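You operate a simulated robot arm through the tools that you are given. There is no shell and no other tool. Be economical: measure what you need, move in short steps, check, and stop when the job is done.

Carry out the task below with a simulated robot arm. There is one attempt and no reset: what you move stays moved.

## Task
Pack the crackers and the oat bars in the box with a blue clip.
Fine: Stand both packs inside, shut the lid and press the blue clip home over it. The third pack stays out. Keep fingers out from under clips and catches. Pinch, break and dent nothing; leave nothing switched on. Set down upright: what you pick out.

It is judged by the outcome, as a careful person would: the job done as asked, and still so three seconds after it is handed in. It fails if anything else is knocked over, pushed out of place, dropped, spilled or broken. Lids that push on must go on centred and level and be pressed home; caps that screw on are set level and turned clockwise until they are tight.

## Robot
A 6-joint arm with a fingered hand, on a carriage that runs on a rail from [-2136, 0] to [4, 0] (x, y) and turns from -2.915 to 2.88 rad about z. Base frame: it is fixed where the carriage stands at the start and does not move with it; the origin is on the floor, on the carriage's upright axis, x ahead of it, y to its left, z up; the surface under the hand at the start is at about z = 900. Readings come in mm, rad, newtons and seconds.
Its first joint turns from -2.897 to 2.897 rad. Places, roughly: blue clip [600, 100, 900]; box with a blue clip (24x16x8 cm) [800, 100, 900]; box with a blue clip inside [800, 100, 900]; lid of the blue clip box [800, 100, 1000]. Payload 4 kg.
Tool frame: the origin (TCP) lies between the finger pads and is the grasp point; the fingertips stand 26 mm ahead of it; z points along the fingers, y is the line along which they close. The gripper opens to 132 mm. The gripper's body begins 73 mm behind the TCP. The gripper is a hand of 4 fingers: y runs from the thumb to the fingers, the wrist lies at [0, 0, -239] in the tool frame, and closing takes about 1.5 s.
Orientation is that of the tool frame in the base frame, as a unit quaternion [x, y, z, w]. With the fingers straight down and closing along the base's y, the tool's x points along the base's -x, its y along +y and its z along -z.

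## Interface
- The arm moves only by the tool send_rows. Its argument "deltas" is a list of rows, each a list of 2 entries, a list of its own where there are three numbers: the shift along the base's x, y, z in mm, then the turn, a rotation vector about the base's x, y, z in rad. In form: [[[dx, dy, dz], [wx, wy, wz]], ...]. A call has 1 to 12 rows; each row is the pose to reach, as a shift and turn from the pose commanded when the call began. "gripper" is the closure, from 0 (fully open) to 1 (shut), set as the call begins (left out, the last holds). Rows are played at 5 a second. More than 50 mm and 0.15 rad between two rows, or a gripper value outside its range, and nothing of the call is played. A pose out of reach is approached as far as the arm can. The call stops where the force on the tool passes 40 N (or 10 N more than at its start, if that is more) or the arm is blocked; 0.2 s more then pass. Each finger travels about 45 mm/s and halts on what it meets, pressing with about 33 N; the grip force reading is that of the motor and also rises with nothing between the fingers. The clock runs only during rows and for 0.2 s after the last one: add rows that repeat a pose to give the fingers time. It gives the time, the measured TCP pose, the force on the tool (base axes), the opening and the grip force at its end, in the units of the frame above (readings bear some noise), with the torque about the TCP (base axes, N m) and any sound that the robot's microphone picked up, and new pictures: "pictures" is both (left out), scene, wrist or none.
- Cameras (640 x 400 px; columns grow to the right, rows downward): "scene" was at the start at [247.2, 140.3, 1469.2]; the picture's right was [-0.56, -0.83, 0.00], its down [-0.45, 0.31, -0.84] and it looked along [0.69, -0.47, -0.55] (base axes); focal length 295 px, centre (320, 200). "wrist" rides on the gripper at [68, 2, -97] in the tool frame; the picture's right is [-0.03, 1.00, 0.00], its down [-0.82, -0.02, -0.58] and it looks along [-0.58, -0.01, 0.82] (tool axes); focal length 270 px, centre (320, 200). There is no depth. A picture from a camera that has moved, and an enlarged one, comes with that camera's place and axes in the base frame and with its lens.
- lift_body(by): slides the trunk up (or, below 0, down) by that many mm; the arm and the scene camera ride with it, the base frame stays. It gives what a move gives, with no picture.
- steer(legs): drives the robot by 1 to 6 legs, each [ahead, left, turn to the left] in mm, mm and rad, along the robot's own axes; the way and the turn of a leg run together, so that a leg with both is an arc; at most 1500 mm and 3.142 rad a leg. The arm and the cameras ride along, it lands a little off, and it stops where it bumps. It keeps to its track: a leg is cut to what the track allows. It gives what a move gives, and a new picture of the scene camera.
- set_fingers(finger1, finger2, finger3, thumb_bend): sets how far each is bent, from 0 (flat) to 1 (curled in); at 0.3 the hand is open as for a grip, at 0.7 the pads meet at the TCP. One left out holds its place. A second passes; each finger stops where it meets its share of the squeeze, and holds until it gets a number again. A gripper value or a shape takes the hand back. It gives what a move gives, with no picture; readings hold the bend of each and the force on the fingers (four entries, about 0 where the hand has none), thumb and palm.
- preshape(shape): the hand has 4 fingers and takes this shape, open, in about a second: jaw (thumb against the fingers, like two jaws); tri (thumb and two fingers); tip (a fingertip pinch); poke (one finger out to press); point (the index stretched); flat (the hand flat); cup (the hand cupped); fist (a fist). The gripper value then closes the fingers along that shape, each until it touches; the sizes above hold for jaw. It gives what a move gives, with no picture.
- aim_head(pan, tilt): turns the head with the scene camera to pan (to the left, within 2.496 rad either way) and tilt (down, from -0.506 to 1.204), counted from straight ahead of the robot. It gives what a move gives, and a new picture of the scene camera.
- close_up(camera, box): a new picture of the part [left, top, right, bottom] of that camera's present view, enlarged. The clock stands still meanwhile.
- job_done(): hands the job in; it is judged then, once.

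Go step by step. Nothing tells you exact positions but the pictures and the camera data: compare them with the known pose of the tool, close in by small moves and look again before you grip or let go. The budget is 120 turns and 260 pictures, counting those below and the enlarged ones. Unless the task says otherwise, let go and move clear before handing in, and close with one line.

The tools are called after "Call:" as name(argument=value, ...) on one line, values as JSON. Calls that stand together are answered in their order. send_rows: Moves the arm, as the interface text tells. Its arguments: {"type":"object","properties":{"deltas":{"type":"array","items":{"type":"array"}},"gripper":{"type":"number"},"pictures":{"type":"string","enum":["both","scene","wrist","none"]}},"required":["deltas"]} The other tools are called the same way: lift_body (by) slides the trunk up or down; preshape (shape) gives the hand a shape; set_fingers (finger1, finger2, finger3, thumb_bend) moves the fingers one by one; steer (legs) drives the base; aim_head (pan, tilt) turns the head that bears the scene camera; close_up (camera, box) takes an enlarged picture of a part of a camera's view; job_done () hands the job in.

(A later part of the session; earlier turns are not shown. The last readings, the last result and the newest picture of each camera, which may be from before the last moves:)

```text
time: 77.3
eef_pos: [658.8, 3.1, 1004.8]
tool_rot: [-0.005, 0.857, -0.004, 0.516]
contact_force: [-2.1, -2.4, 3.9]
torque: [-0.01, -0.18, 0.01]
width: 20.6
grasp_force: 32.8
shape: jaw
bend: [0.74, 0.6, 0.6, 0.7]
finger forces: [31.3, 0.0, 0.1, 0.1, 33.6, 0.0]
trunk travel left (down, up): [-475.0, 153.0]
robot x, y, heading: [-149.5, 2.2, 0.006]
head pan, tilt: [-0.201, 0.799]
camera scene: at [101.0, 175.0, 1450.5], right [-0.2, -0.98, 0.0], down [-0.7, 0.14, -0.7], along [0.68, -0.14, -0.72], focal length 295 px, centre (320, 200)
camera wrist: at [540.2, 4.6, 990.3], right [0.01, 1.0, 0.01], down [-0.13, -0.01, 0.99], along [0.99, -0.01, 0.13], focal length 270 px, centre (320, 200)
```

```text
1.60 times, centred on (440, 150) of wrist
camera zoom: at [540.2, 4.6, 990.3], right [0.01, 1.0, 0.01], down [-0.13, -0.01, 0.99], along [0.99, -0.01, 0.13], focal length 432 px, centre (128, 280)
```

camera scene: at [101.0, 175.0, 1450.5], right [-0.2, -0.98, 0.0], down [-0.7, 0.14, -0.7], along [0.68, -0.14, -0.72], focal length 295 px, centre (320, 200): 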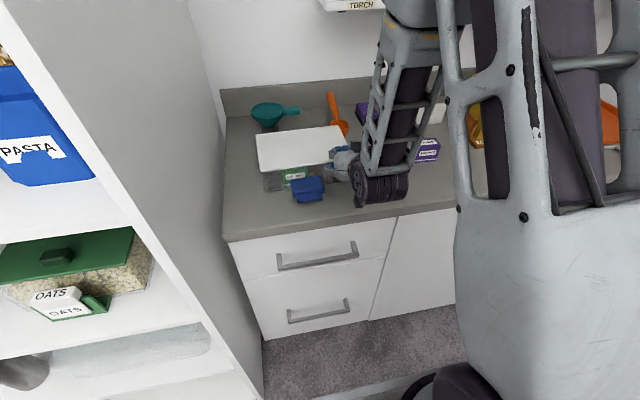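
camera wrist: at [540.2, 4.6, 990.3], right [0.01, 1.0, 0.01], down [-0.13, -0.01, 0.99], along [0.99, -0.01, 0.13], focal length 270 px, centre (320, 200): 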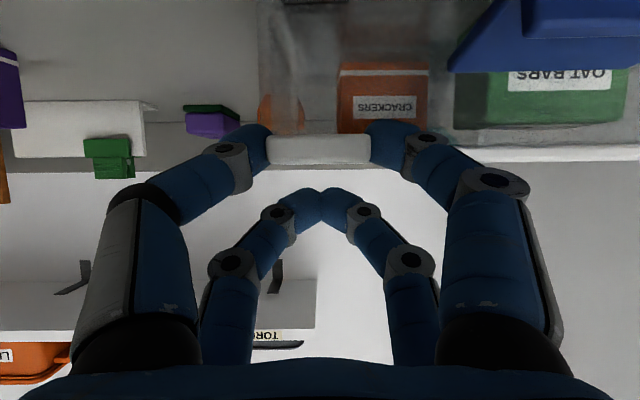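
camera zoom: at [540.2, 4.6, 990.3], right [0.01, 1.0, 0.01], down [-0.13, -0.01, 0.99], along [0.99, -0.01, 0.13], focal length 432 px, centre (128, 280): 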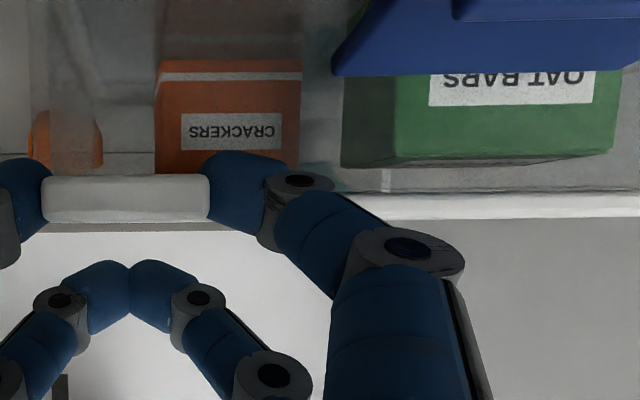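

The lid's corner is back at its original closed position. Opening the fingers and backing away from the tab.

Call:
send_rows(deltas=[[[0, 0, 2], [0, 0, 0]], [[0, 0, 2], [0, 0, 0]], [[0, 0, 2], [0, 0, 0]], [[0, 0, 2], [0, 0, 0]], [[0, 0, 2], [0, 0, 0]], [[-10, 0, 8], [0, 0, 0]], [[-22, 0, 25], [0, 0, 0]], [[-30, 0, 50], [0, 0, 0]], [[-30, 0, 80], [0, 0, 0]]], gripper=0.4)

Call:
close_up(camera="scene", box=[230, 90, 390, 210])

```text
time: 79.3
eef_pos: [628.4, 4.4, 1084.3]
tool_rot: [-0.004, 0.858, -0.004, 0.514]
contact_force: [0.2, -0.5, 0.0]
torque: [0.05, -0.01, 0.01]
width: 78.9
grasp_force: 0.0
shape: jaw
bend: [0.71, 0.71, 0.71, 0.7]
finger forces: [0.0, 0.0, 0.0, 0.0, 0.0, 0.0]
trunk travel left (down, up): [-475.0, 153.0]
robot x, y, heading: [-151.5, 2.0, 0.001]
head pan, tilt: [-0.201, 0.799]
camera scene: at [101.5, 175.1, 1450.4], right [-0.2, -0.98, 0.0], down [-0.7, 0.14, -0.7], along [0.68, -0.14, -0.72], focal length 295 px, centre (320, 200)
camera wrist: at [509.9, 6.5, 1069.5], right [0.01, 1.0, 0.01], down [-0.13, -0.01, 0.99], along [0.99, -0.01, 0.13], focal length 270 px, centre (320, 200)
```

scene: 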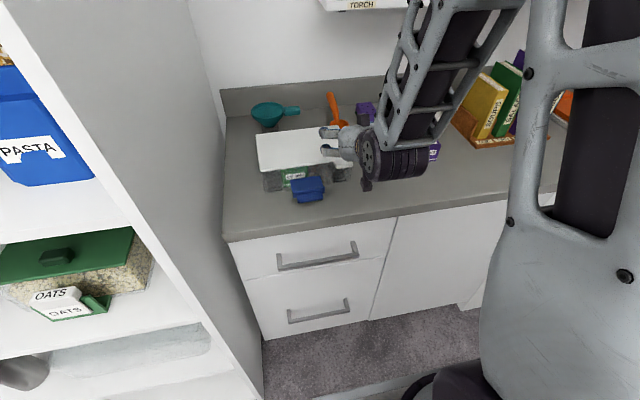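
wrist: 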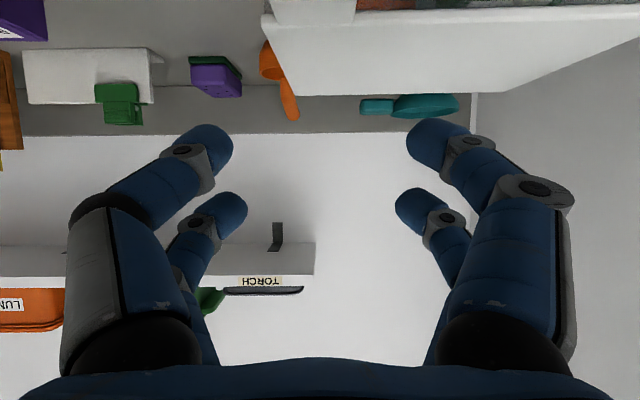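

```text
3.33 times, centred on (310, 150) of scene
camera zoom: at [101.5, 175.1, 1450.4], right [-0.2, -0.98, 0.0], down [-0.7, 0.14, -0.7], along [0.68, -0.14, -0.72], focal length 984 px, centre (353, 367)
```

zoom: 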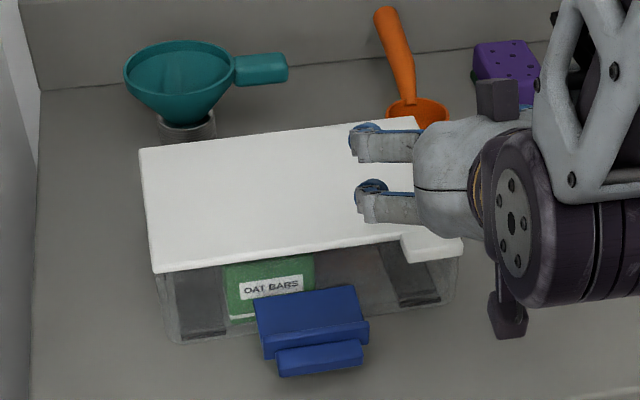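

The lid is shut with its tab flush. Now the blue clip: I'll back the base 100 mm for reach and take a frontal look at the clip with the wrist camera.

Call:
steer(legs=[[-100, 0, 0]])

Call:
send_rows(deltas=[[[0, 30, -30], [0, -0.0, 0]], [[0, 65, -60], [0, 0, 0]], [[0, 90, -90], [0, 0, 0]], [[0, 90, -90], [0, 0, 0]]], pictures="wrist")

Call:
close_up(camera="wrist", box=[200, 0, 460, 200])

Call:
close_up(camera="scene", box=[250, 90, 370, 190])

```text
time: 80.5
eef_pos: [528.1, 4.3, 1083.9]
tool_rot: [-0.004, 0.857, -0.005, 0.516]
contact_force: [-0.4, 0.3, -0.4]
torque: [-0.02, 0.01, -0.03]
width: 78.6
grasp_force: 0.1
shape: jaw
bend: [0.71, 0.71, 0.71, 0.7]
finger forces: [0.0, 0.0, 0.0, 0.0, 0.0, 0.0]
trunk travel left (down, up): [-475.0, 153.0]
robot x, y, heading: [-248.1, 0.1, 0.002]
head pan, tilt: [-0.201, 0.799]
camera scene: at [1.4, 174.8, 1450.4], right [-0.2, -0.98, 0.0], down [-0.7, 0.14, -0.7], along [0.68, -0.14, -0.72], focal length 295 px, centre (320, 200)
```

scene: 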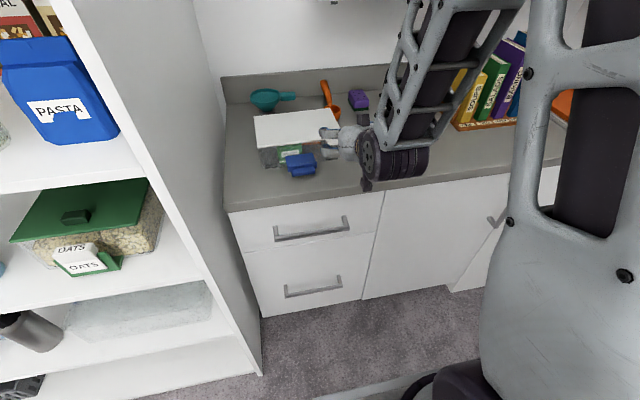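

```text
time: 81.5
eef_pos: [529.4, 94.9, 995.7]
tool_rot: [-0.005, 0.857, -0.004, 0.516]
contact_force: [0.0, -1.0, 0.0]
torque: [0.01, 0.01, 0.02]
width: 78.7
grasp_force: 0.1
shape: jaw
bend: [0.71, 0.71, 0.71, 0.7]
finger forces: [0.0, 0.1, 0.0, 0.1, 0.0, 0.0]
trunk travel left (down, up): [-475.0, 153.0]
robot x, y, heading: [-247.7, -3.1, 0.01]
head pan, tilt: [-0.201, 0.799]
camera wrist: at [411.1, 96.5, 981.8], right [0.01, 1.0, 0.01], down [-0.13, -0.01, 0.99], along [0.99, -0.01, 0.13], focal length 270 px, centre (320, 200)
```

wrist: 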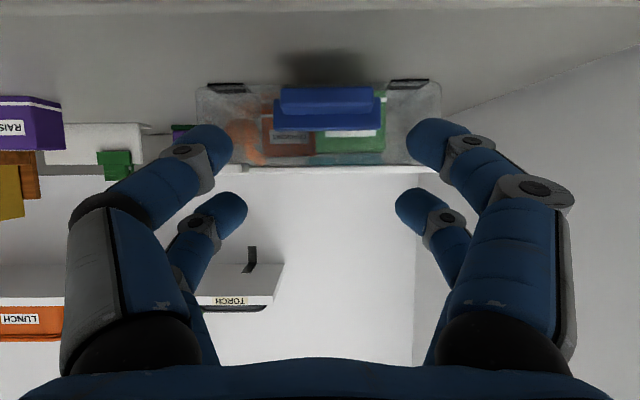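

```text
2.00 times, centred on (330, 100) of wrist
camera zoom: at [411.1, 96.5, 981.8], right [0.01, 1.0, 0.01], down [-0.13, -0.01, 0.99], along [0.99, -0.01, 0.13], focal length 541 px, centre (300, 400)
```

zoom: 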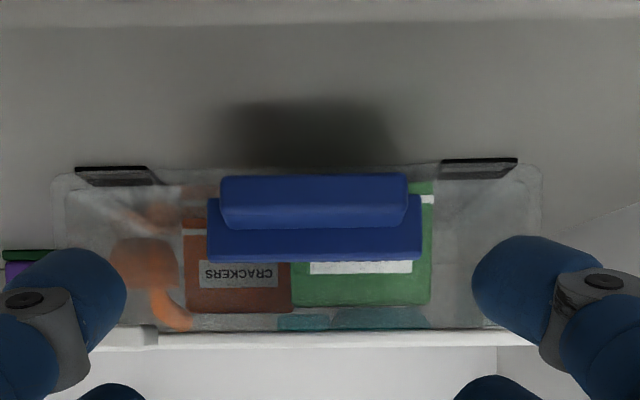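

```text
4.00 times, centred on (310, 140) of scene
camera zoom: at [1.3, 174.8, 1450.5], right [-0.2, -0.98, 0.0], down [-0.7, 0.14, -0.7], along [0.68, -0.14, -0.72], focal length 1181 px, centre (360, 440)
```

zoom: 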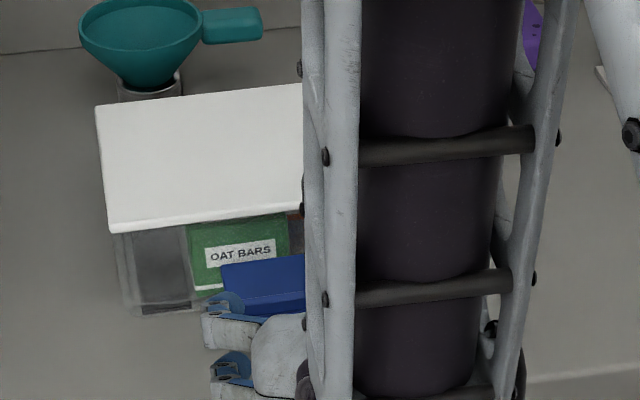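

The clip tab is at about x 598–618, y 67–132, z 929–946, with its ridge behind; it hinges near [668, 947]. I'll spread the rear pair wide, keep the front pair just open, and approach the tab's sides.

Call:
send_rows(deltas=[[[10, 2, -10], [0, 0, 0]], [[25, 4, -25], [0, 0, 0]], [[40, 4, -37], [0, 0, 0]], [[40, 4, -37], [0, 0, 0]], [[40, 4, -37], [0, 0, 0]]], gripper=0.25, pictures="none")

Call:
set_fingers(finger2=0.28, finger3=0.28)

Call:
close_up(camera="wrist", box=[0, 0, 640, 400])

Call:
close_up(camera="wrist", box=[180, 20, 460, 195])

```text
time: 82.7
eef_pos: [569.3, 98.5, 955.4]
tool_rot: [-0.005, 0.857, -0.003, 0.516]
contact_force: [0.1, 0.0, 0.4]
torque: [0.0, 0.01, -0.02]
width: 98.6
grasp_force: 0.1
shape: jaw
bend: [0.64, 0.64, 0.64, 0.51]
finger forces: [0.1, 0.1, 0.1, 0.0, 0.1, 0.1]
trunk travel left (down, up): [-475.0, 153.0]
robot x, y, heading: [-252.2, 0.2, 0.006]
head pan, tilt: [-0.201, 0.799]
```

```text
time: 83.7
eef_pos: [569.2, 98.0, 957.1]
tool_rot: [-0.004, 0.857, -0.005, 0.516]
contact_force: [-0.3, 0.1, 0.5]
torque: [-0.03, -0.03, 0.02]
width: 99.3
grasp_force: 0.0
shape: fingers
bend: [0.64, 0.28, 0.28, 0.51]
finger forces: [0.1, 0.0, 0.1, 0.0, 0.0, 0.1]
trunk travel left (down, up): [-475.0, 153.0]
robot x, y, heading: [-249.3, -0.1, 0.004]
head pan, tilt: [-0.201, 0.799]
```

```text
1.00 times, centred on (320, 200) of wrist (not enlarged: the box is as wide or as high as the picture)
camera zoom: at [450.8, 100.2, 941.9], right [0.01, 1.0, 0.01], down [-0.13, -0.01, 0.99], along [0.99, -0.01, 0.13], focal length 270 px, centre (320, 200)
```

zoom: 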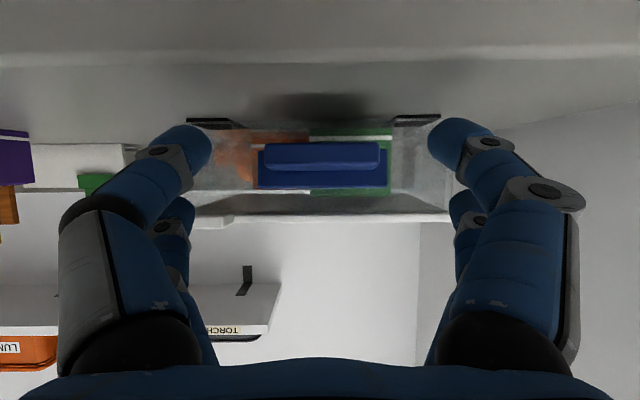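

```text
2.29 times, centred on (320, 108) of wrist
camera zoom: at [450.8, 100.2, 941.9], right [0.01, 1.0, 0.01], down [-0.13, -0.01, 0.99], along [0.99, -0.01, 0.13], focal length 618 px, centre (320, 411)
```

zoom: 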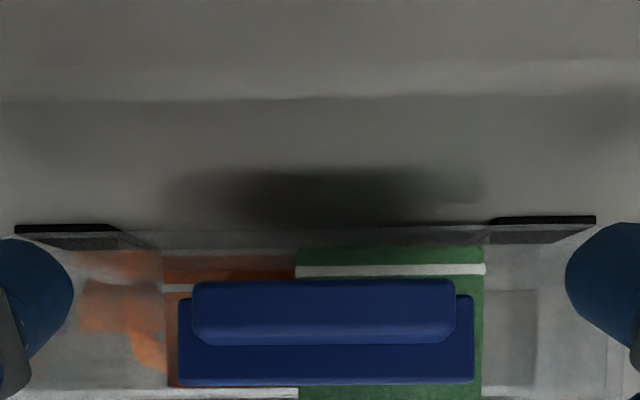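

The tab is confirmed at [601–618, 68–131, 930–944]. Moving forward to straddle it.

Call:
send_rows(deltas=[[[12, 1.5, 0], [0, 0, 0]], [[24, 1.5, 0], [0, 0, 0]], [[32, 1.5, 0], [0, 0, 0]], [[32, 1.5, 0], [0, 0, 0]]], pictures="wrist")

Call:
close_up(camera="wrist", box=[180, 60, 460, 235])

Call:
aim_head(pan=0.05, tilt=0.7)

```text
time: 84.7
eef_pos: [600.9, 100.5, 956.2]
tool_rot: [-0.004, 0.857, -0.004, 0.515]
contact_force: [-0.2, -0.2, 0.1]
torque: [0.02, -0.01, 0.01]
width: 99.5
grasp_force: 0.1
shape: fingers
bend: [0.64, 0.28, 0.28, 0.51]
finger forces: [0.1, 0.1, 0.0, 0.0, 0.0, 0.1]
trunk travel left (down, up): [-475.0, 153.0]
robot x, y, heading: [-248.6, -1.2, 0.004]
head pan, tilt: [-0.201, 0.799]
camera wrist: at [483.0, 101.1, 942.1], right [0.01, 1.0, 0.01], down [-0.13, -0.01, 0.99], along [0.99, -0.01, 0.13], focal length 270 px, centre (320, 200)
```

wrist: 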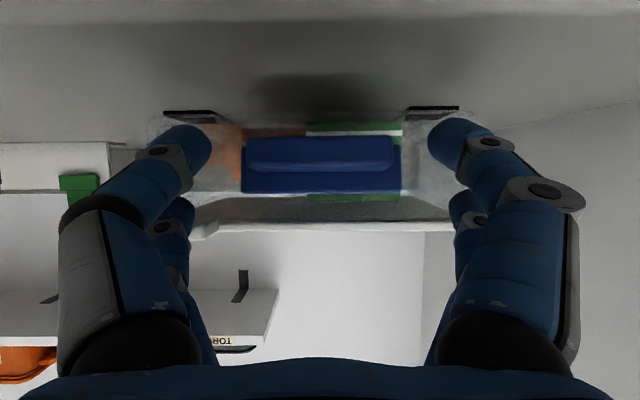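

```text
2.29 times, centred on (320, 148) of wrist
camera zoom: at [483.0, 101.1, 942.1], right [0.01, 1.0, 0.01], down [-0.13, -0.01, 0.99], along [0.99, -0.01, 0.13], focal length 618 px, centre (320, 320)
```

zoom: 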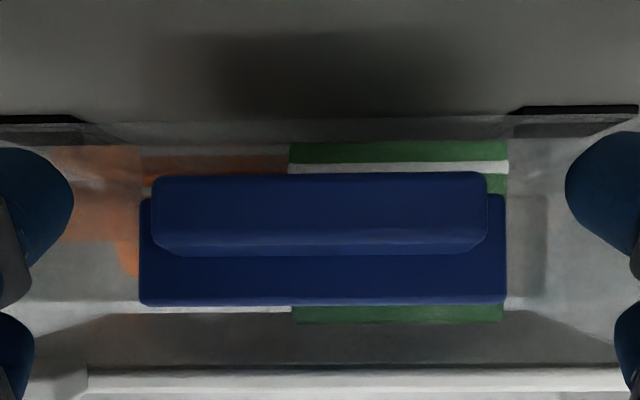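

```text
time: 85.5
eef_pos: [601.2, 98.8, 957.2]
tool_rot: [-0.005, 0.857, -0.003, 0.515]
contact_force: [0.4, 0.0, 0.9]
torque: [-0.02, -0.01, -0.02]
width: 99.5
grasp_force: 0.0
shape: fingers
bend: [0.64, 0.28, 0.28, 0.51]
finger forces: [0.0, 0.0, 0.0, 0.0, 0.1, 0.0]
trunk travel left (down, up): [-475.0, 153.0]
robot x, y, heading: [-252.3, 3.7, 0.002]
head pan, tilt: [0.051, 0.7]
camera scene: at [7.1, 195.2, 1458.7], right [0.05, -1.0, 0.0], down [-0.64, -0.03, -0.76], along [0.76, 0.04, -0.64], focal length 295 px, centre (320, 200)
```

scene: 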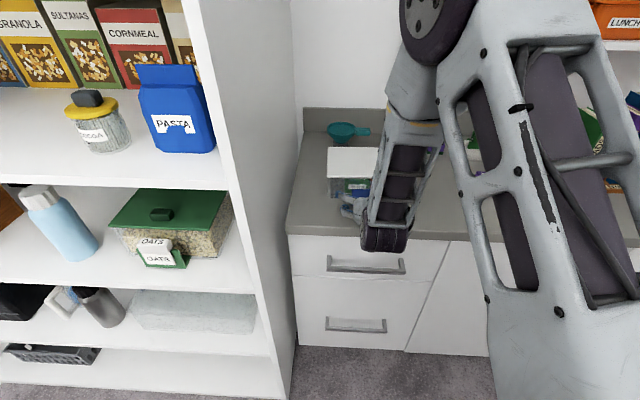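

The fingertips are level with the tab sides. Closing the front pair only.

Call:
set_fingers(finger1=0.75, thumb_bend=0.75)

Call:
close_up(camera="wrist", box=[0, 0, 640, 400])

```text
time: 86.5
eef_pos: [602.3, 99.2, 956.6]
tool_rot: [-0.003, 0.856, -0.005, 0.516]
contact_force: [-0.1, -3.4, 1.4]
torque: [0.17, -0.01, -0.16]
width: 58.8
grasp_force: 15.6
shape: fingers
bend: [0.56, 0.28, 0.28, 0.66]
finger forces: [14.2, 0.0, 0.1, 0.0, 17.4, 0.0]
trunk travel left (down, up): [-475.0, 153.0]
robot x, y, heading: [-252.3, 1.3, 0.001]
head pan, tilt: [0.051, 0.7]
```

```text
1.00 times, centred on (320, 200) of wrist (not enlarged: the box is as wide or as high as the picture)
camera zoom: at [483.0, 101.0, 942.2], right [0.01, 1.0, 0.01], down [-0.13, -0.01, 0.99], along [0.99, -0.01, 0.13], focal length 270 px, centre (320, 200)
```

zoom: 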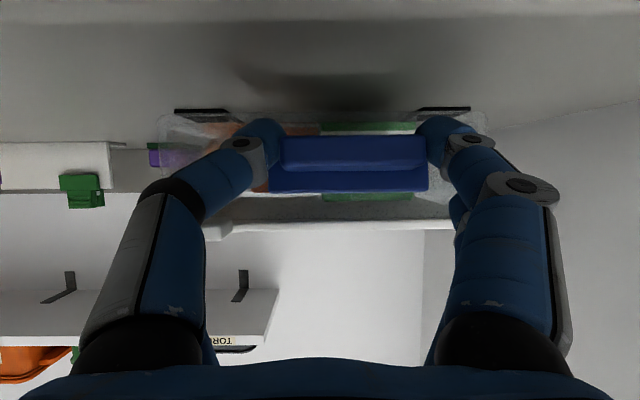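

Closing dragged the box about 10–15 mm toward +y, since the thumb leads. I'll shift the hand back by the same amount to return the box to its place.

Call:
send_rows(deltas=[[[0, -3, 0], [0, 0, 0]], [[0, -6, 0], [0, 0, 0]], [[0, -9, 0], [0, 0, 0]], [[0, -12, 0], [0, 0, 0]], [[0, -15, 0], [0, 0, 0]], [[0, -15, 0], [0, 0, 0]]], pictures="wrist")

Call:
close_up(camera="scene", box=[280, 110, 420, 230])

```text
time: 87.9
eef_pos: [600.7, 84.1, 957.2]
tool_rot: [-0.005, 0.856, -0.004, 0.517]
contact_force: [0.8, 2.4, -0.7]
torque: [0.25, -0.01, 0.29]
width: 59.0
grasp_force: 14.4
shape: fingers
bend: [0.55, 0.28, 0.28, 0.66]
finger forces: [15.6, 0.0, 0.1, 0.1, 13.2, 0.1]
trunk travel left (down, up): [-475.0, 153.0]
robot x, y, heading: [-250.6, -1.2, 0.003]
head pan, tilt: [0.051, 0.7]
camera wrist: at [481.5, 86.3, 942.3], right [0.01, 1.0, 0.01], down [-0.13, -0.01, 0.99], along [0.99, -0.01, 0.13], focal length 270 px, centre (320, 200)
```

wrist: 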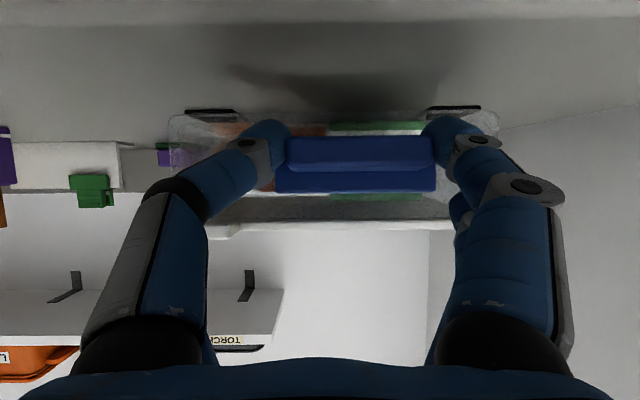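

```text
3.33 times, centred on (350, 170) of scene
camera zoom: at [7.1, 195.3, 1458.7], right [0.05, -1.0, 0.0], down [-0.64, -0.03, -0.76], along [0.76, 0.04, -0.64], focal length 984 px, centre (220, 300)
```

zoom: 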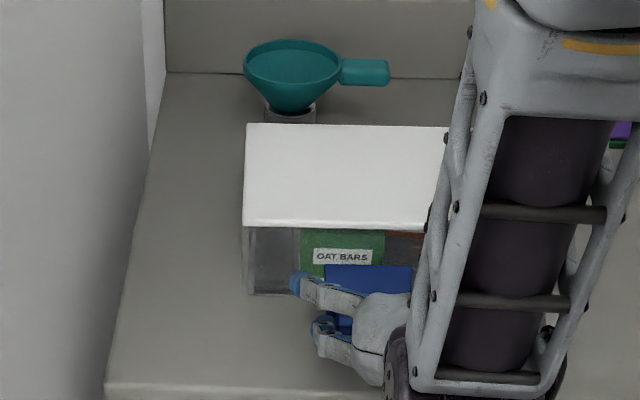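

The box is back within about 2 mm. Now swinging the clip up about its hinge, first 50°.

Call:
send_rows(deltas=[[[-0.7, 0, 5], [0, 0, 0]], [[-1, 0, 10], [0, 0, 0]], [[-0.7, 0, 15], [0, 0, 0]], [[0, 0, 20.4], [0, 0, 0]], [[1, 0, 25.5], [0, 0, 0]], [[2.6, 0, 30.5], [0, 0, 0]], [[4.7, 0, 35.4], [0, 0, 0]], [[7, 0, 40], [0, 0, 0]], [[10, 0, 44.5], [0, 0, 0]], [[13, 0, 48.6], [0, 0, 0]], [[13, 0, 48.6], [0, 0, 0]]], pictures="wrist")

Call:
close_up(camera="scene", box=[320, 140, 420, 230])

```text
time: 90.3
eef_pos: [614.2, 84.4, 1006.1]
tool_rot: [-0.004, 0.856, -0.004, 0.516]
contact_force: [-2.2, -1.2, 0.2]
torque: [0.06, 0.14, -0.02]
width: 59.0
grasp_force: 15.8
shape: fingers
bend: [0.55, 0.28, 0.28, 0.66]
finger forces: [15.3, 0.0, 0.1, 0.1, 15.4, 0.0]
trunk travel left (down, up): [-475.0, 153.0]
robot x, y, heading: [-249.3, -1.0, 0.006]
head pan, tilt: [0.051, 0.7]
camera wrist: at [495.8, 85.9, 992.0], right [0.01, 1.0, 0.01], down [-0.13, -0.01, 0.99], along [0.99, -0.01, 0.13], focal length 270 px, centre (320, 200)
```

wrist: 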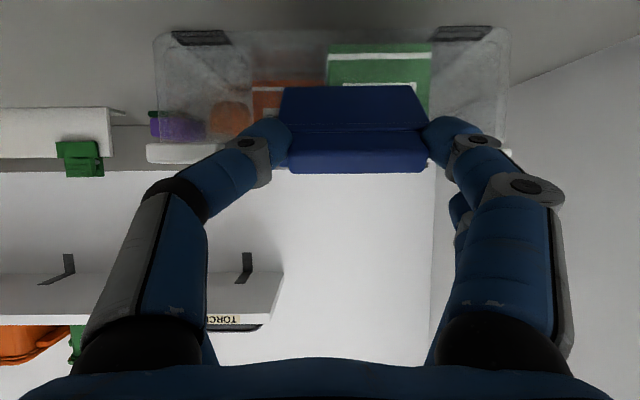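

```text
4.44 times, centred on (370, 185) of scene
camera zoom: at [7.0, 195.2, 1458.7], right [0.05, -1.0, 0.0], down [-0.64, -0.03, -0.77], along [0.76, 0.04, -0.64], focal length 1313 px, centre (98, 267)
```

zoom: 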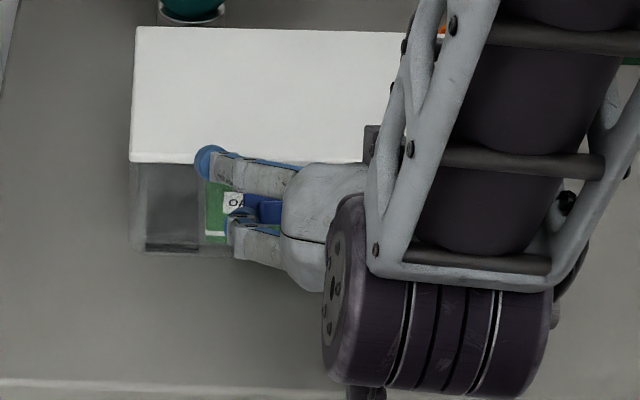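

The clip is swinging up smoothly, force near zero. Continuing to about 75°.

Call:
send_rows(deltas=[[[3.6, 0, 3.9], [0, 0, 0]], [[7.4, 0, 7.4], [0, 0, 0]], [[11.6, 0, 10.6], [0, 0, 0]], [[16, 0, 13.4], [0, 0, 0]], [[20.6, 0, 15.8], [0, 0, 0]], [[25.5, 0, 17.8], [0, 0, 0]], [[30.5, 0, 19.4], [0, 0, 0]], [[30.5, 0, 19.4], [0, 0, 0]]], pictures="wrist")

Call:
close_up(camera="wrist", box=[140, 0, 540, 200])

```text
time: 92.1
eef_pos: [643.6, 83.2, 1026.9]
tool_rot: [-0.004, 0.856, -0.005, 0.517]
contact_force: [-6.9, -0.4, 10.7]
torque: [0.24, 0.15, -0.01]
width: 58.8
grasp_force: 16.4
shape: fingers
bend: [0.55, 0.28, 0.28, 0.66]
finger forces: [17.1, 0.1, 0.0, 0.0, 17.1, 0.0]
trunk travel left (down, up): [-475.0, 153.0]
robot x, y, heading: [-251.3, 1.0, 0.001]
head pan, tilt: [0.051, 0.7]
camera wrist: at [525.5, 85.5, 1011.4], right [0.01, 1.0, 0.01], down [-0.13, -0.01, 0.99], along [0.99, -0.01, 0.13], focal length 270 px, centre (320, 200)
```

wrist: 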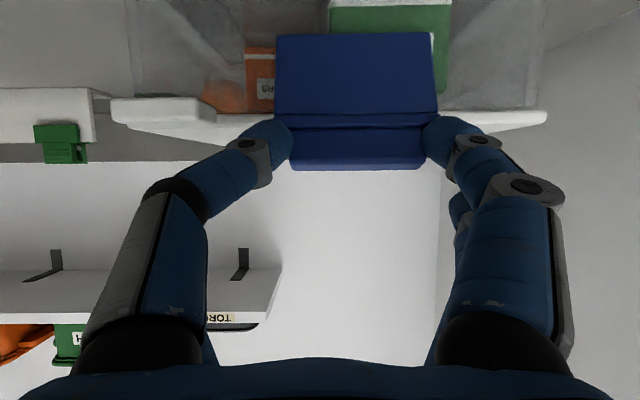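

```text
1.60 times, centred on (340, 100) of wrist
camera zoom: at [525.5, 85.5, 1011.4], right [0.01, 1.0, 0.01], down [-0.13, -0.01, 0.99], along [0.99, -0.01, 0.13], focal length 432 px, centre (288, 360)
```

zoom: 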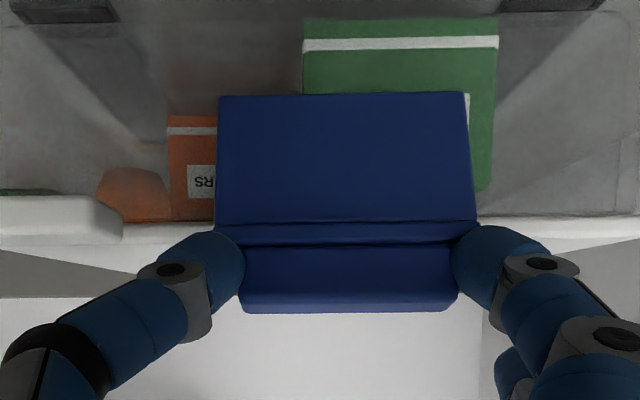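

The ridge is now meeting the lid's front edge (about 12 N). Pressing on along the arc toward vertical, force-limited.

Call:
send_rows(deltas=[[[4, 0, 1], [0, 0, 0]], [[8, 0, 1.5], [0, 0, 0]], [[12, 0, 1.5], [0, 0, 0]], [[16, 0, 1], [0, 0, 0]], [[19, 0, 0], [0, 0, 0]]], pictures="wrist")

Call:
close_up(camera="wrist", box=[140, 0, 540, 200])

```text
time: 93.4
eef_pos: [665.2, 85.3, 1029.4]
tool_rot: [-0.002, 0.854, -0.005, 0.521]
contact_force: [-1.9, -0.4, 13.3]
torque: [0.38, -0.04, 0.12]
width: 59.1
grasp_force: 20.0
shape: fingers
bend: [0.57, 0.28, 0.28, 0.67]
finger forces: [22.2, 0.1, 0.0, 0.1, 17.9, 0.0]
trunk travel left (down, up): [-475.0, 153.0]
robot x, y, heading: [-250.4, -0.2, 0.004]
head pan, tilt: [0.051, 0.7]
stopped in row 5: the force on the tool passed its limit at 41 N (the readings are from after the stop); the commanded pose is now the measured one
camera wrist: at [546.5, 86.4, 1014.2], right [0.01, 1.0, 0.01], down [-0.14, -0.01, 0.99], along [0.99, -0.01, 0.14], focal length 270 px, centre (320, 200)
```

wrist: 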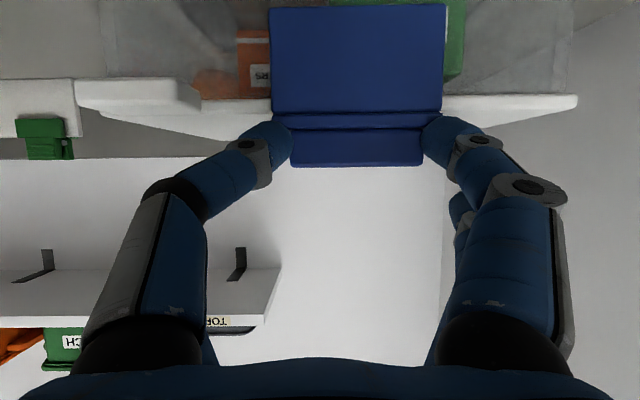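

```text
1.60 times, centred on (340, 100) of wrist
camera zoom: at [546.5, 86.4, 1014.2], right [0.01, 1.0, 0.01], down [-0.14, -0.01, 0.99], along [0.99, -0.01, 0.14], focal length 432 px, centre (288, 360)
```

zoom: 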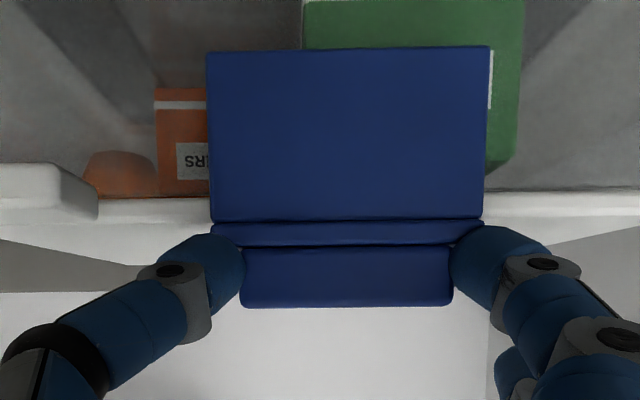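

The clip looks vertical over the lid edge, with the press having reached 41 N. I'll open the pair and look at whether it holds.

Call:
set_fingers(finger1=0.38, thumb_bend=0.45)

Call:
send_rows(deltas=[[[-10, 0, 3], [0, 0, 0]], [[-25, 0, 8], [0, 0, 0]], [[-45, 0, 10], [0, 0, 0]], [[-70, 0, 10], [0, 0, 0]], [[-90, 0, 10], [0, 0, 0]]])

Call:
close_up(camera="wrist", box=[140, 0, 540, 200])

Call:
close_up(camera="scene", box=[290, 120, 410, 230])

```text
time: 94.4
eef_pos: [663.4, 84.3, 1028.5]
tool_rot: [-0.004, 0.855, -0.003, 0.519]
contact_force: [-5.5, -4.0, 27.9]
torque: [1.41, -0.16, 0.23]
width: 90.2
grasp_force: 14.3
shape: fingers
bend: [0.44, 0.28, 0.28, 0.45]
finger forces: [29.7, 0.1, 0.0, 0.0, 0.1, 0.0]
trunk travel left (down, up): [-475.0, 153.0]
robot x, y, heading: [-253.6, -2.5, 0.0]
head pan, tilt: [0.051, 0.7]
```

```text
time: 95.6
eef_pos: [573.0, 84.8, 1035.2]
tool_rot: [-0.003, 0.856, -0.004, 0.517]
contact_force: [1.3, 0.0, 0.3]
torque: [-0.01, 0.03, 0.02]
width: 94.2
grasp_force: 0.0
shape: fingers
bend: [0.38, 0.28, 0.28, 0.45]
finger forces: [0.1, 0.0, 0.0, 0.0, 0.1, 0.1]
trunk travel left (down, up): [-475.0, 153.0]
robot x, y, heading: [-252.1, 5.0, 0.007]
head pan, tilt: [0.051, 0.7]
camera scene: at [7.1, 195.2, 1458.7], right [0.05, -1.0, 0.0], down [-0.64, -0.03, -0.76], along [0.76, 0.04, -0.64], focal length 295 px, centre (320, 200)
camera wrist: at [455.1, 85.8, 1021.9], right [0.01, 1.0, 0.01], down [-0.13, -0.01, 0.99], along [0.99, -0.01, 0.13], focal length 270 px, centre (320, 200)
```

scene: 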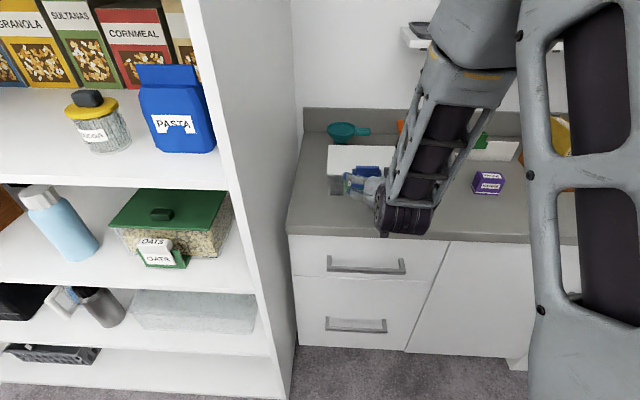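
wrist: 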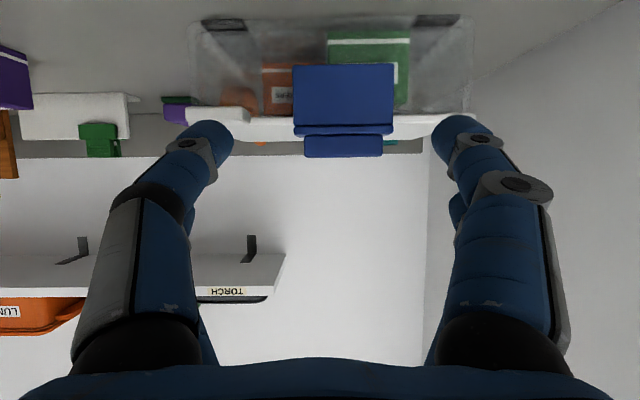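

```text
1.60 times, centred on (340, 100) of wrist
camera zoom: at [455.1, 85.8, 1021.9], right [0.01, 1.0, 0.01], down [-0.13, -0.01, 0.99], along [0.99, -0.01, 0.13], focal length 432 px, centre (288, 360)
```

zoom: 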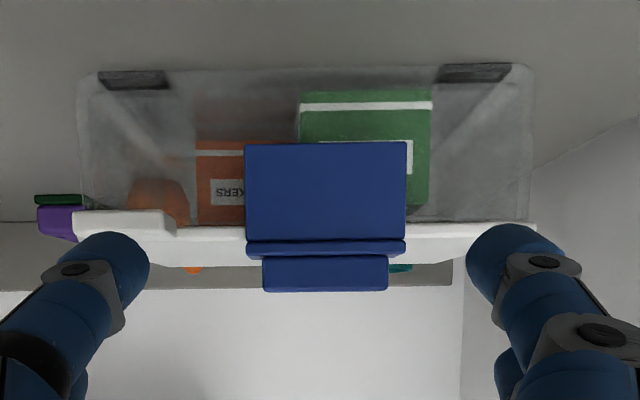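

```text
3.64 times, centred on (350, 175) of scene
camera zoom: at [7.1, 195.2, 1458.7], right [0.05, -1.0, 0.0], down [-0.64, -0.03, -0.76], along [0.76, 0.04, -0.64], focal length 1074 px, centre (211, 291)
```

zoom: 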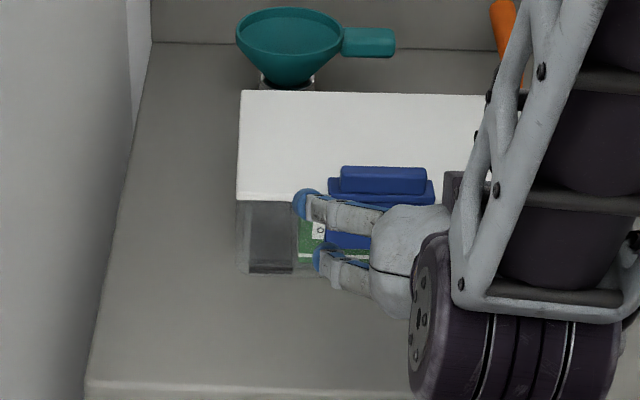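

The clip stays up by itself over the lid. I'll move the hand aside to inspect how it seats before pressing.

Call:
send_rows(deltas=[[[0, -40, 20], [0, 0, 0]], [[0, -80, 50], [0, 0, 0]], [[0, -120, 80], [0, 0, 0]], [[0, -160, 110], [0, 0, 0]], [[0, -200, 120], [0, 0, 0]], [[0, -240, 120], [0, 0, 0]]], pictures="none")

Call:
aim_head(pan=-0.15, tilt=0.65)

Call:
close_up(camera="scene", box=[250, 130, 370, 220])

```text
time: 97.0
eef_pos: [575.2, -156.8, 1156.6]
tool_rot: [-0.003, 0.855, -0.004, 0.518]
contact_force: [-0.7, 0.0, 0.3]
torque: [-0.04, 0.0, 0.0]
width: 94.2
grasp_force: 0.0
shape: fingers
bend: [0.38, 0.28, 0.28, 0.45]
finger forces: [0.0, 0.1, 0.0, 0.1, 0.0, 0.1]
trunk travel left (down, up): [-475.0, 153.0]
robot x, y, heading: [-248.8, 1.8, 0.005]
head pan, tilt: [0.051, 0.7]
```

```text
time: 97.7
eef_pos: [575.8, -157.5, 1157.2]
tool_rot: [-0.003, 0.856, -0.004, 0.518]
contact_force: [0.1, -0.4, 0.9]
torque: [0.02, -0.01, 0.01]
width: 94.4
grasp_force: 0.1
shape: fingers
bend: [0.38, 0.28, 0.28, 0.45]
finger forces: [0.1, 0.0, 0.1, 0.0, 0.0, 0.0]
trunk travel left (down, up): [-475.0, 153.0]
robot x, y, heading: [-249.2, -0.8, 0.001]
head pan, tilt: [-0.15, 0.649]
camera scene: at [8.0, 178.0, 1463.0], right [-0.15, -0.99, 0.0], down [-0.6, 0.09, -0.8], along [0.79, -0.12, -0.6], focal length 295 px, centre (320, 200)
```

scene: 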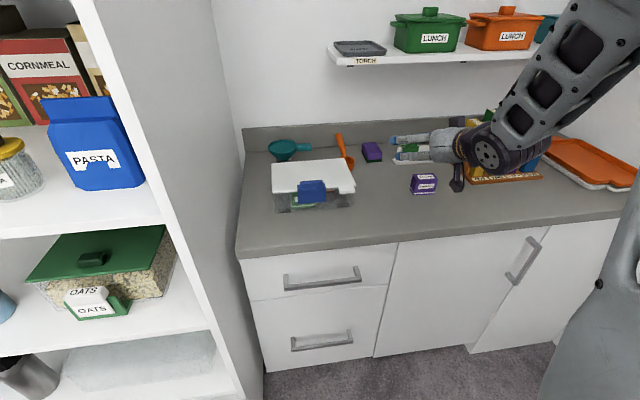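

```text
4.44 times, centred on (310, 175) of scene
camera zoom: at [8.0, 178.0, 1463.0], right [-0.15, -0.99, 0.0], down [-0.6, 0.09, -0.8], along [0.79, -0.12, -0.6], focal length 1313 px, centre (364, 311)
```

zoom: 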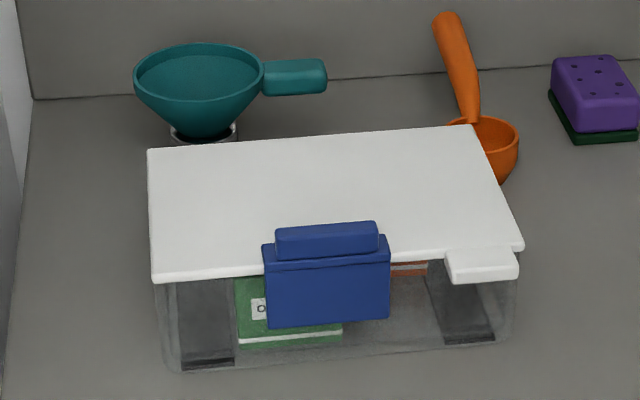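

The clip stands over the lid edge. I'll press it home with closed fingertips on its front face, slowly and with the force watched, so the box doesn't slide.

Call:
send_rows(deltas=[[[0, 45, 0], [0, 0, 0]], [[0, 90, 0], [0, 0, 0]], [[0, 135, -20], [0, 0, 0]], [[0, 180, -50], [0, 0, 0]], [[0, 225, -85], [0, 0, 0]], [[5, 256, -120], [0, 0, 0]], [[10, 256, -150], [0, 0, 0]], [[20, 256, -172], [0, 0, 0]], [[40, 256, -172], [0, 0, 0]], [[40, 256, -172], [0, 0, 0]]], gripper=0.85)

Call:
close_up(camera="wrist", box=[140, 0, 540, 250])

```text
refused: row 4 steps farther than a row can; nothing moved
```

```text
1.60 times, centred on (340, 125) of wrist
camera zoom: at [456.3, -155.1, 1142.6], right [0.01, 1.0, 0.01], down [-0.13, -0.01, 0.99], along [0.99, -0.01, 0.13], focal length 432 px, centre (288, 320)
```

zoom: 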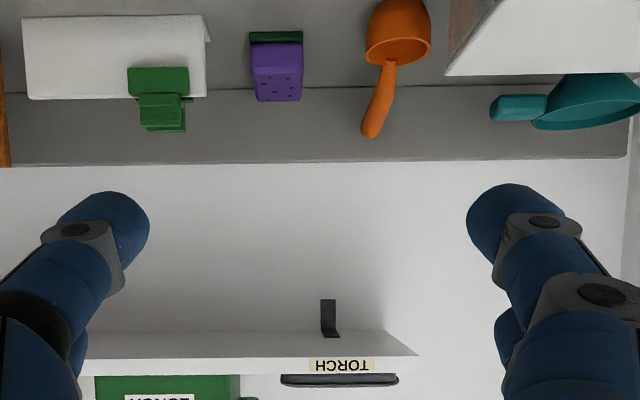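

Step slightly too long; resending with shorter steps.

Call:
send_rows(deltas=[[[0, 40, 0], [0, 0, 0]], [[0, 80, 0], [0, 0, 0]], [[0, 120, -15], [0, 0, 0]], [[0, 158, -35], [0, 0, 0]], [[0, 195, -60], [0, 0, 0]], [[0, 230, -85], [0, 0, 0]], [[0, 256, -115], [0, 0, 0]], [[5, 256, -145], [0, 0, 0]], [[15, 256, -172], [0, 0, 0]], [[35, 256, -172], [0, 0, 0]], [[35, 256, -172], [0, 0, 0]]], gripper=0.85)

Call:
close_up(camera="wrist", box=[140, 0, 540, 250])

```text
time: 100.1
eef_pos: [608.3, 102.2, 984.5]
tool_rot: [-0.003, 0.855, -0.004, 0.519]
contact_force: [0.3, 0.2, -0.5]
torque: [0.0, 0.01, -0.02]
width: 20.0
grasp_force: 0.1
shape: jaw
bend: [0.73, 0.73, 0.73, 0.7]
finger forces: [0.1, 0.1, 0.0, 0.0, 0.1, 0.0]
trunk travel left (down, up): [-475.0, 153.0]
robot x, y, heading: [-250.0, 1.8, 0.001]
head pan, tilt: [-0.15, 0.649]
camera scene: at [8.0, 177.9, 1463.1], right [-0.15, -0.99, 0.0], down [-0.6, 0.09, -0.8], along [0.79, -0.12, -0.6], focal length 295 px, centre (320, 200)
camera wrist: at [490.6, 103.1, 969.8], right [0.01, 1.0, 0.01], down [-0.13, -0.01, 0.99], along [0.99, -0.01, 0.13], focal length 270 px, centre (320, 200)
```

scene: 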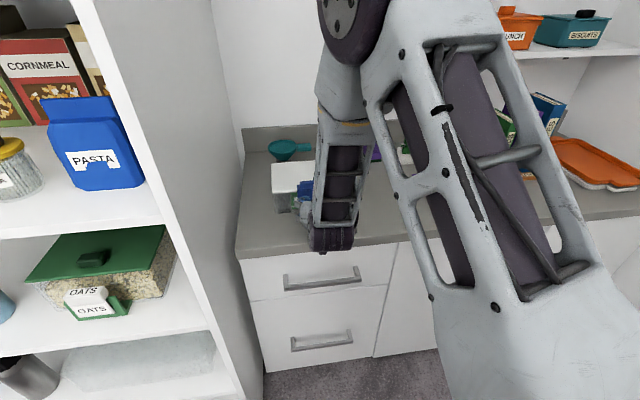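
wrist: 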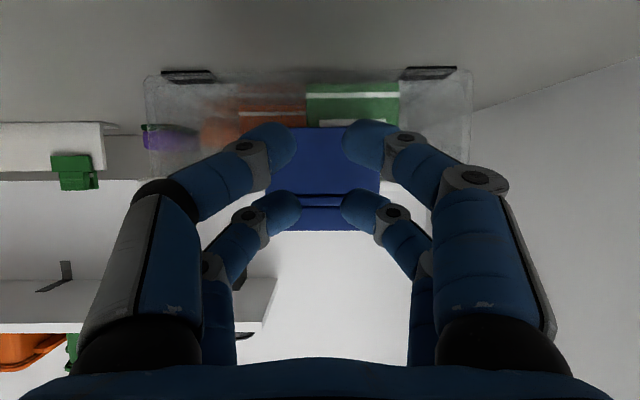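

```text
1.60 times, centred on (340, 125) of wrist
camera zoom: at [490.6, 103.1, 969.8], right [0.01, 1.0, 0.01], down [-0.13, -0.01, 0.99], along [0.99, -0.01, 0.13], focal length 432 px, centre (288, 320)
```

zoom: 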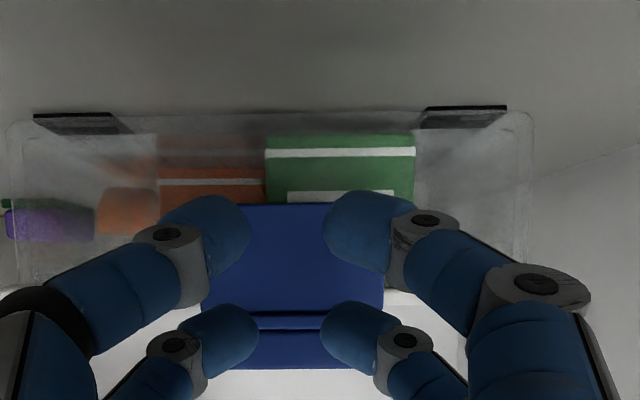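

Fingertips are aligned with the clip's front face near the ridge. Advancing slowly to contact.

Call:
send_rows(deltas=[[[8, -2, 0], [0, 0, 0]], [[15, -2, 0], [0, 0, 0]], [[20, -2, 0], [0, 0, 0]], [[24, -2, -1], [0, 0, 0]], [[28, -2, -2], [0, 0, 0]]], pictures="none")

Call:
send_rows(deltas=[[[2, 0, -1], [0, 0, 0]], [[4, 0, -2], [0, 0, 0]], [[6, 0, -3], [0, 0, 0]]], pictures="wrist")

```text
time: 101.3
eef_pos: [637.5, 98.6, 982.8]
tool_rot: [-0.003, 0.855, -0.004, 0.518]
contact_force: [0.6, -0.9, 0.8]
torque: [0.04, -0.02, -0.02]
width: 20.2
grasp_force: 0.2
shape: jaw
bend: [0.73, 0.73, 0.73, 0.7]
finger forces: [0.0, 0.0, 0.0, 0.0, 0.0, 0.1]
trunk travel left (down, up): [-475.0, 153.0]
robot x, y, heading: [-253.0, 0.9, 0.006]
head pan, tilt: [-0.15, 0.649]
```

```text
time: 102.1
eef_pos: [643.5, 99.2, 979.8]
tool_rot: [-0.003, 0.856, -0.004, 0.517]
contact_force: [-2.6, 0.2, 0.0]
torque: [0.0, -0.02, 0.05]
width: 20.0
grasp_force: 0.0
shape: jaw
bend: [0.73, 0.73, 0.73, 0.7]
finger forces: [0.1, 1.7, 1.0, 0.1, 0.0, 0.0]
trunk travel left (down, up): [-475.0, 153.0]
robot x, y, heading: [-250.7, -0.7, 0.003]
head pan, tilt: [-0.15, 0.649]
camera wrist: at [524.5, 100.3, 965.3], right [0.01, 1.0, 0.01], down [-0.13, -0.01, 0.99], along [0.99, -0.01, 0.13], focal length 270 px, centre (320, 200)
```

wrist: 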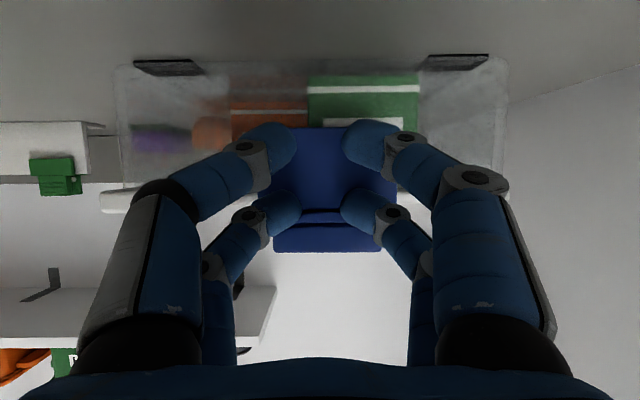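

Contact has just begun (fingers 2 and 3). Pressing on in millimetre steps.

Call:
send_rows(deltas=[[[1, 0, -0.4], [0, 0, 0]], [[2, 0, -0.8], [0, 0, 0]], [[3, 0, -1.2], [0, 0, 0]], [[4, 0, -1.6], [0, 0, 0]]], pictures="wrist")

```text
time: 103.1
eef_pos: [647.7, 98.2, 978.4]
tool_rot: [-0.003, 0.856, -0.005, 0.517]
contact_force: [-3.4, -0.8, -0.3]
torque: [0.02, -0.07, -0.04]
width: 19.9
grasp_force: 0.0
shape: jaw
bend: [0.73, 0.73, 0.73, 0.7]
finger forces: [0.1, 1.2, 1.6, 0.0, 0.1, 0.0]
trunk travel left (down, up): [-475.0, 153.0]
robot x, y, heading: [-250.1, 0.3, -0.002]
head pan, tilt: [-0.15, 0.649]
camera wrist: at [528.6, 100.5, 963.9], right [0.01, 1.0, 0.01], down [-0.13, -0.01, 0.99], along [0.99, -0.01, 0.13], focal length 270 px, centre (320, 200)
```

wrist: 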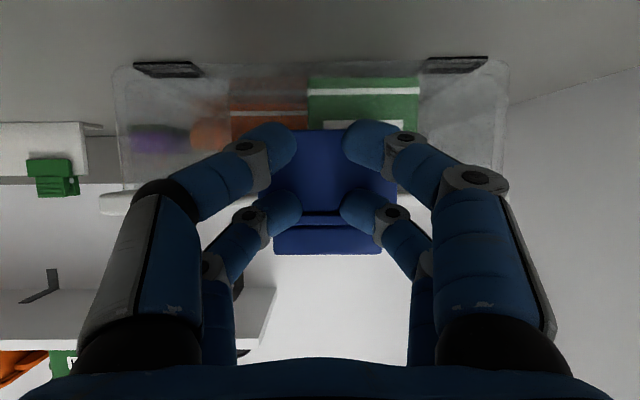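

The box itself is sliding with only about 3 N, so I'll stop pushing, back off, and look at the clip from the side to judge how it's seated.

Call:
send_rows(deltas=[[[-25, 0, 0], [0, 0, 0]], [[-60, 0, 20], [0, 0, 0]], [[-70, -30, 50], [0, 0, 0]], [[-70, -70, 70], [0, 0, 0.1]], [[-70, -110, 80], [0, 0, 0.24]], [[-70, -150, 80], [0, 0, 0.38]], [[-70, -170, 80], [0, 0, 0.52]], [[-70, -170, 80], [0, 0, 0.66]], [[-70, -170, 80], [0, 0, 0.8]], [[-70, -170, 80], [0, 0, 0.8]]], pictures="wrist")

Call:
close_up(camera="scene", box=[250, 130, 370, 220])

```text
time: 105.3
eef_pos: [577.1, -70.2, 1057.9]
tool_rot: [-0.337, 0.786, 0.199, 0.478]
contact_force: [-0.4, 0.8, 0.7]
torque: [0.0, -0.02, -0.01]
width: 20.0
grasp_force: 0.0
shape: jaw
bend: [0.73, 0.73, 0.73, 0.7]
finger forces: [0.0, 0.0, 0.0, 0.0, 0.0, 0.1]
trunk travel left (down, up): [-475.0, 153.0]
robot x, y, heading: [-253.0, 0.8, 0.008]
head pan, tilt: [-0.15, 0.649]
camera wrist: at [493.3, -153.8, 1044.1], right [-0.71, 0.7, 0.01], down [-0.08, -0.1, 0.99], along [0.7, 0.7, 0.13], focal length 270 px, centre (320, 200)
```

wrist: 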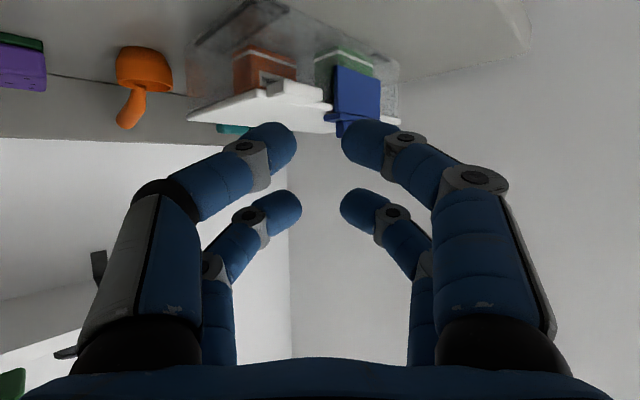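

```text
4.44 times, centred on (310, 175) of scene
camera zoom: at [8.0, 177.9, 1463.1], right [-0.15, -0.99, 0.0], down [-0.6, 0.09, -0.8], along [0.79, -0.12, -0.6], focal length 1313 px, centre (364, 311)
```

zoom: 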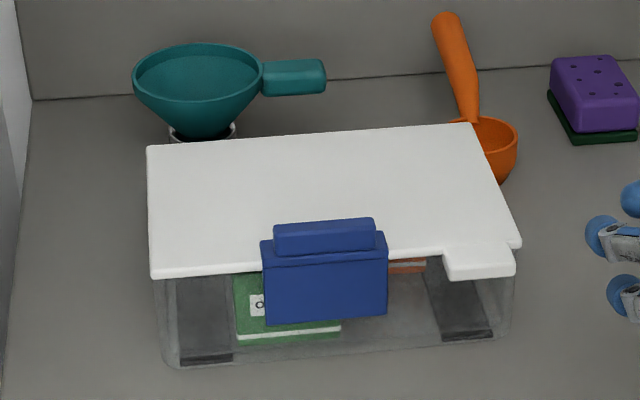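

The box slid another ~3 mm, not touching the funnel or scoop. Zooming in on the oblique side view of the clip.

Call:
close_up(camera="wrist", box=[230, 40, 430, 165])

```text
3.20 times, centred on (330, 102) of wrist
camera zoom: at [493.3, -153.8, 1044.1], right [-0.71, 0.7, 0.01], down [-0.08, -0.1, 0.99], along [0.7, 0.7, 0.13], focal length 865 px, centre (288, 512)
```

zoom: 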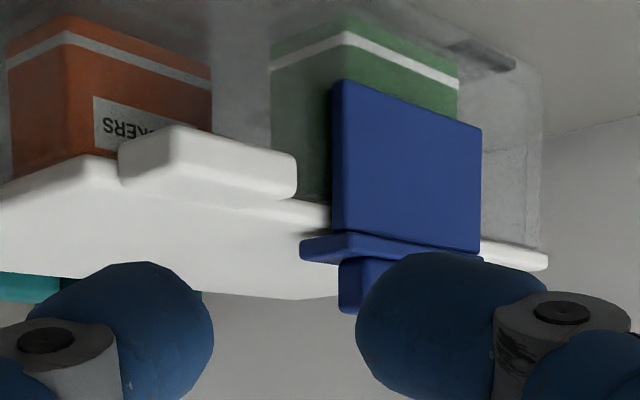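

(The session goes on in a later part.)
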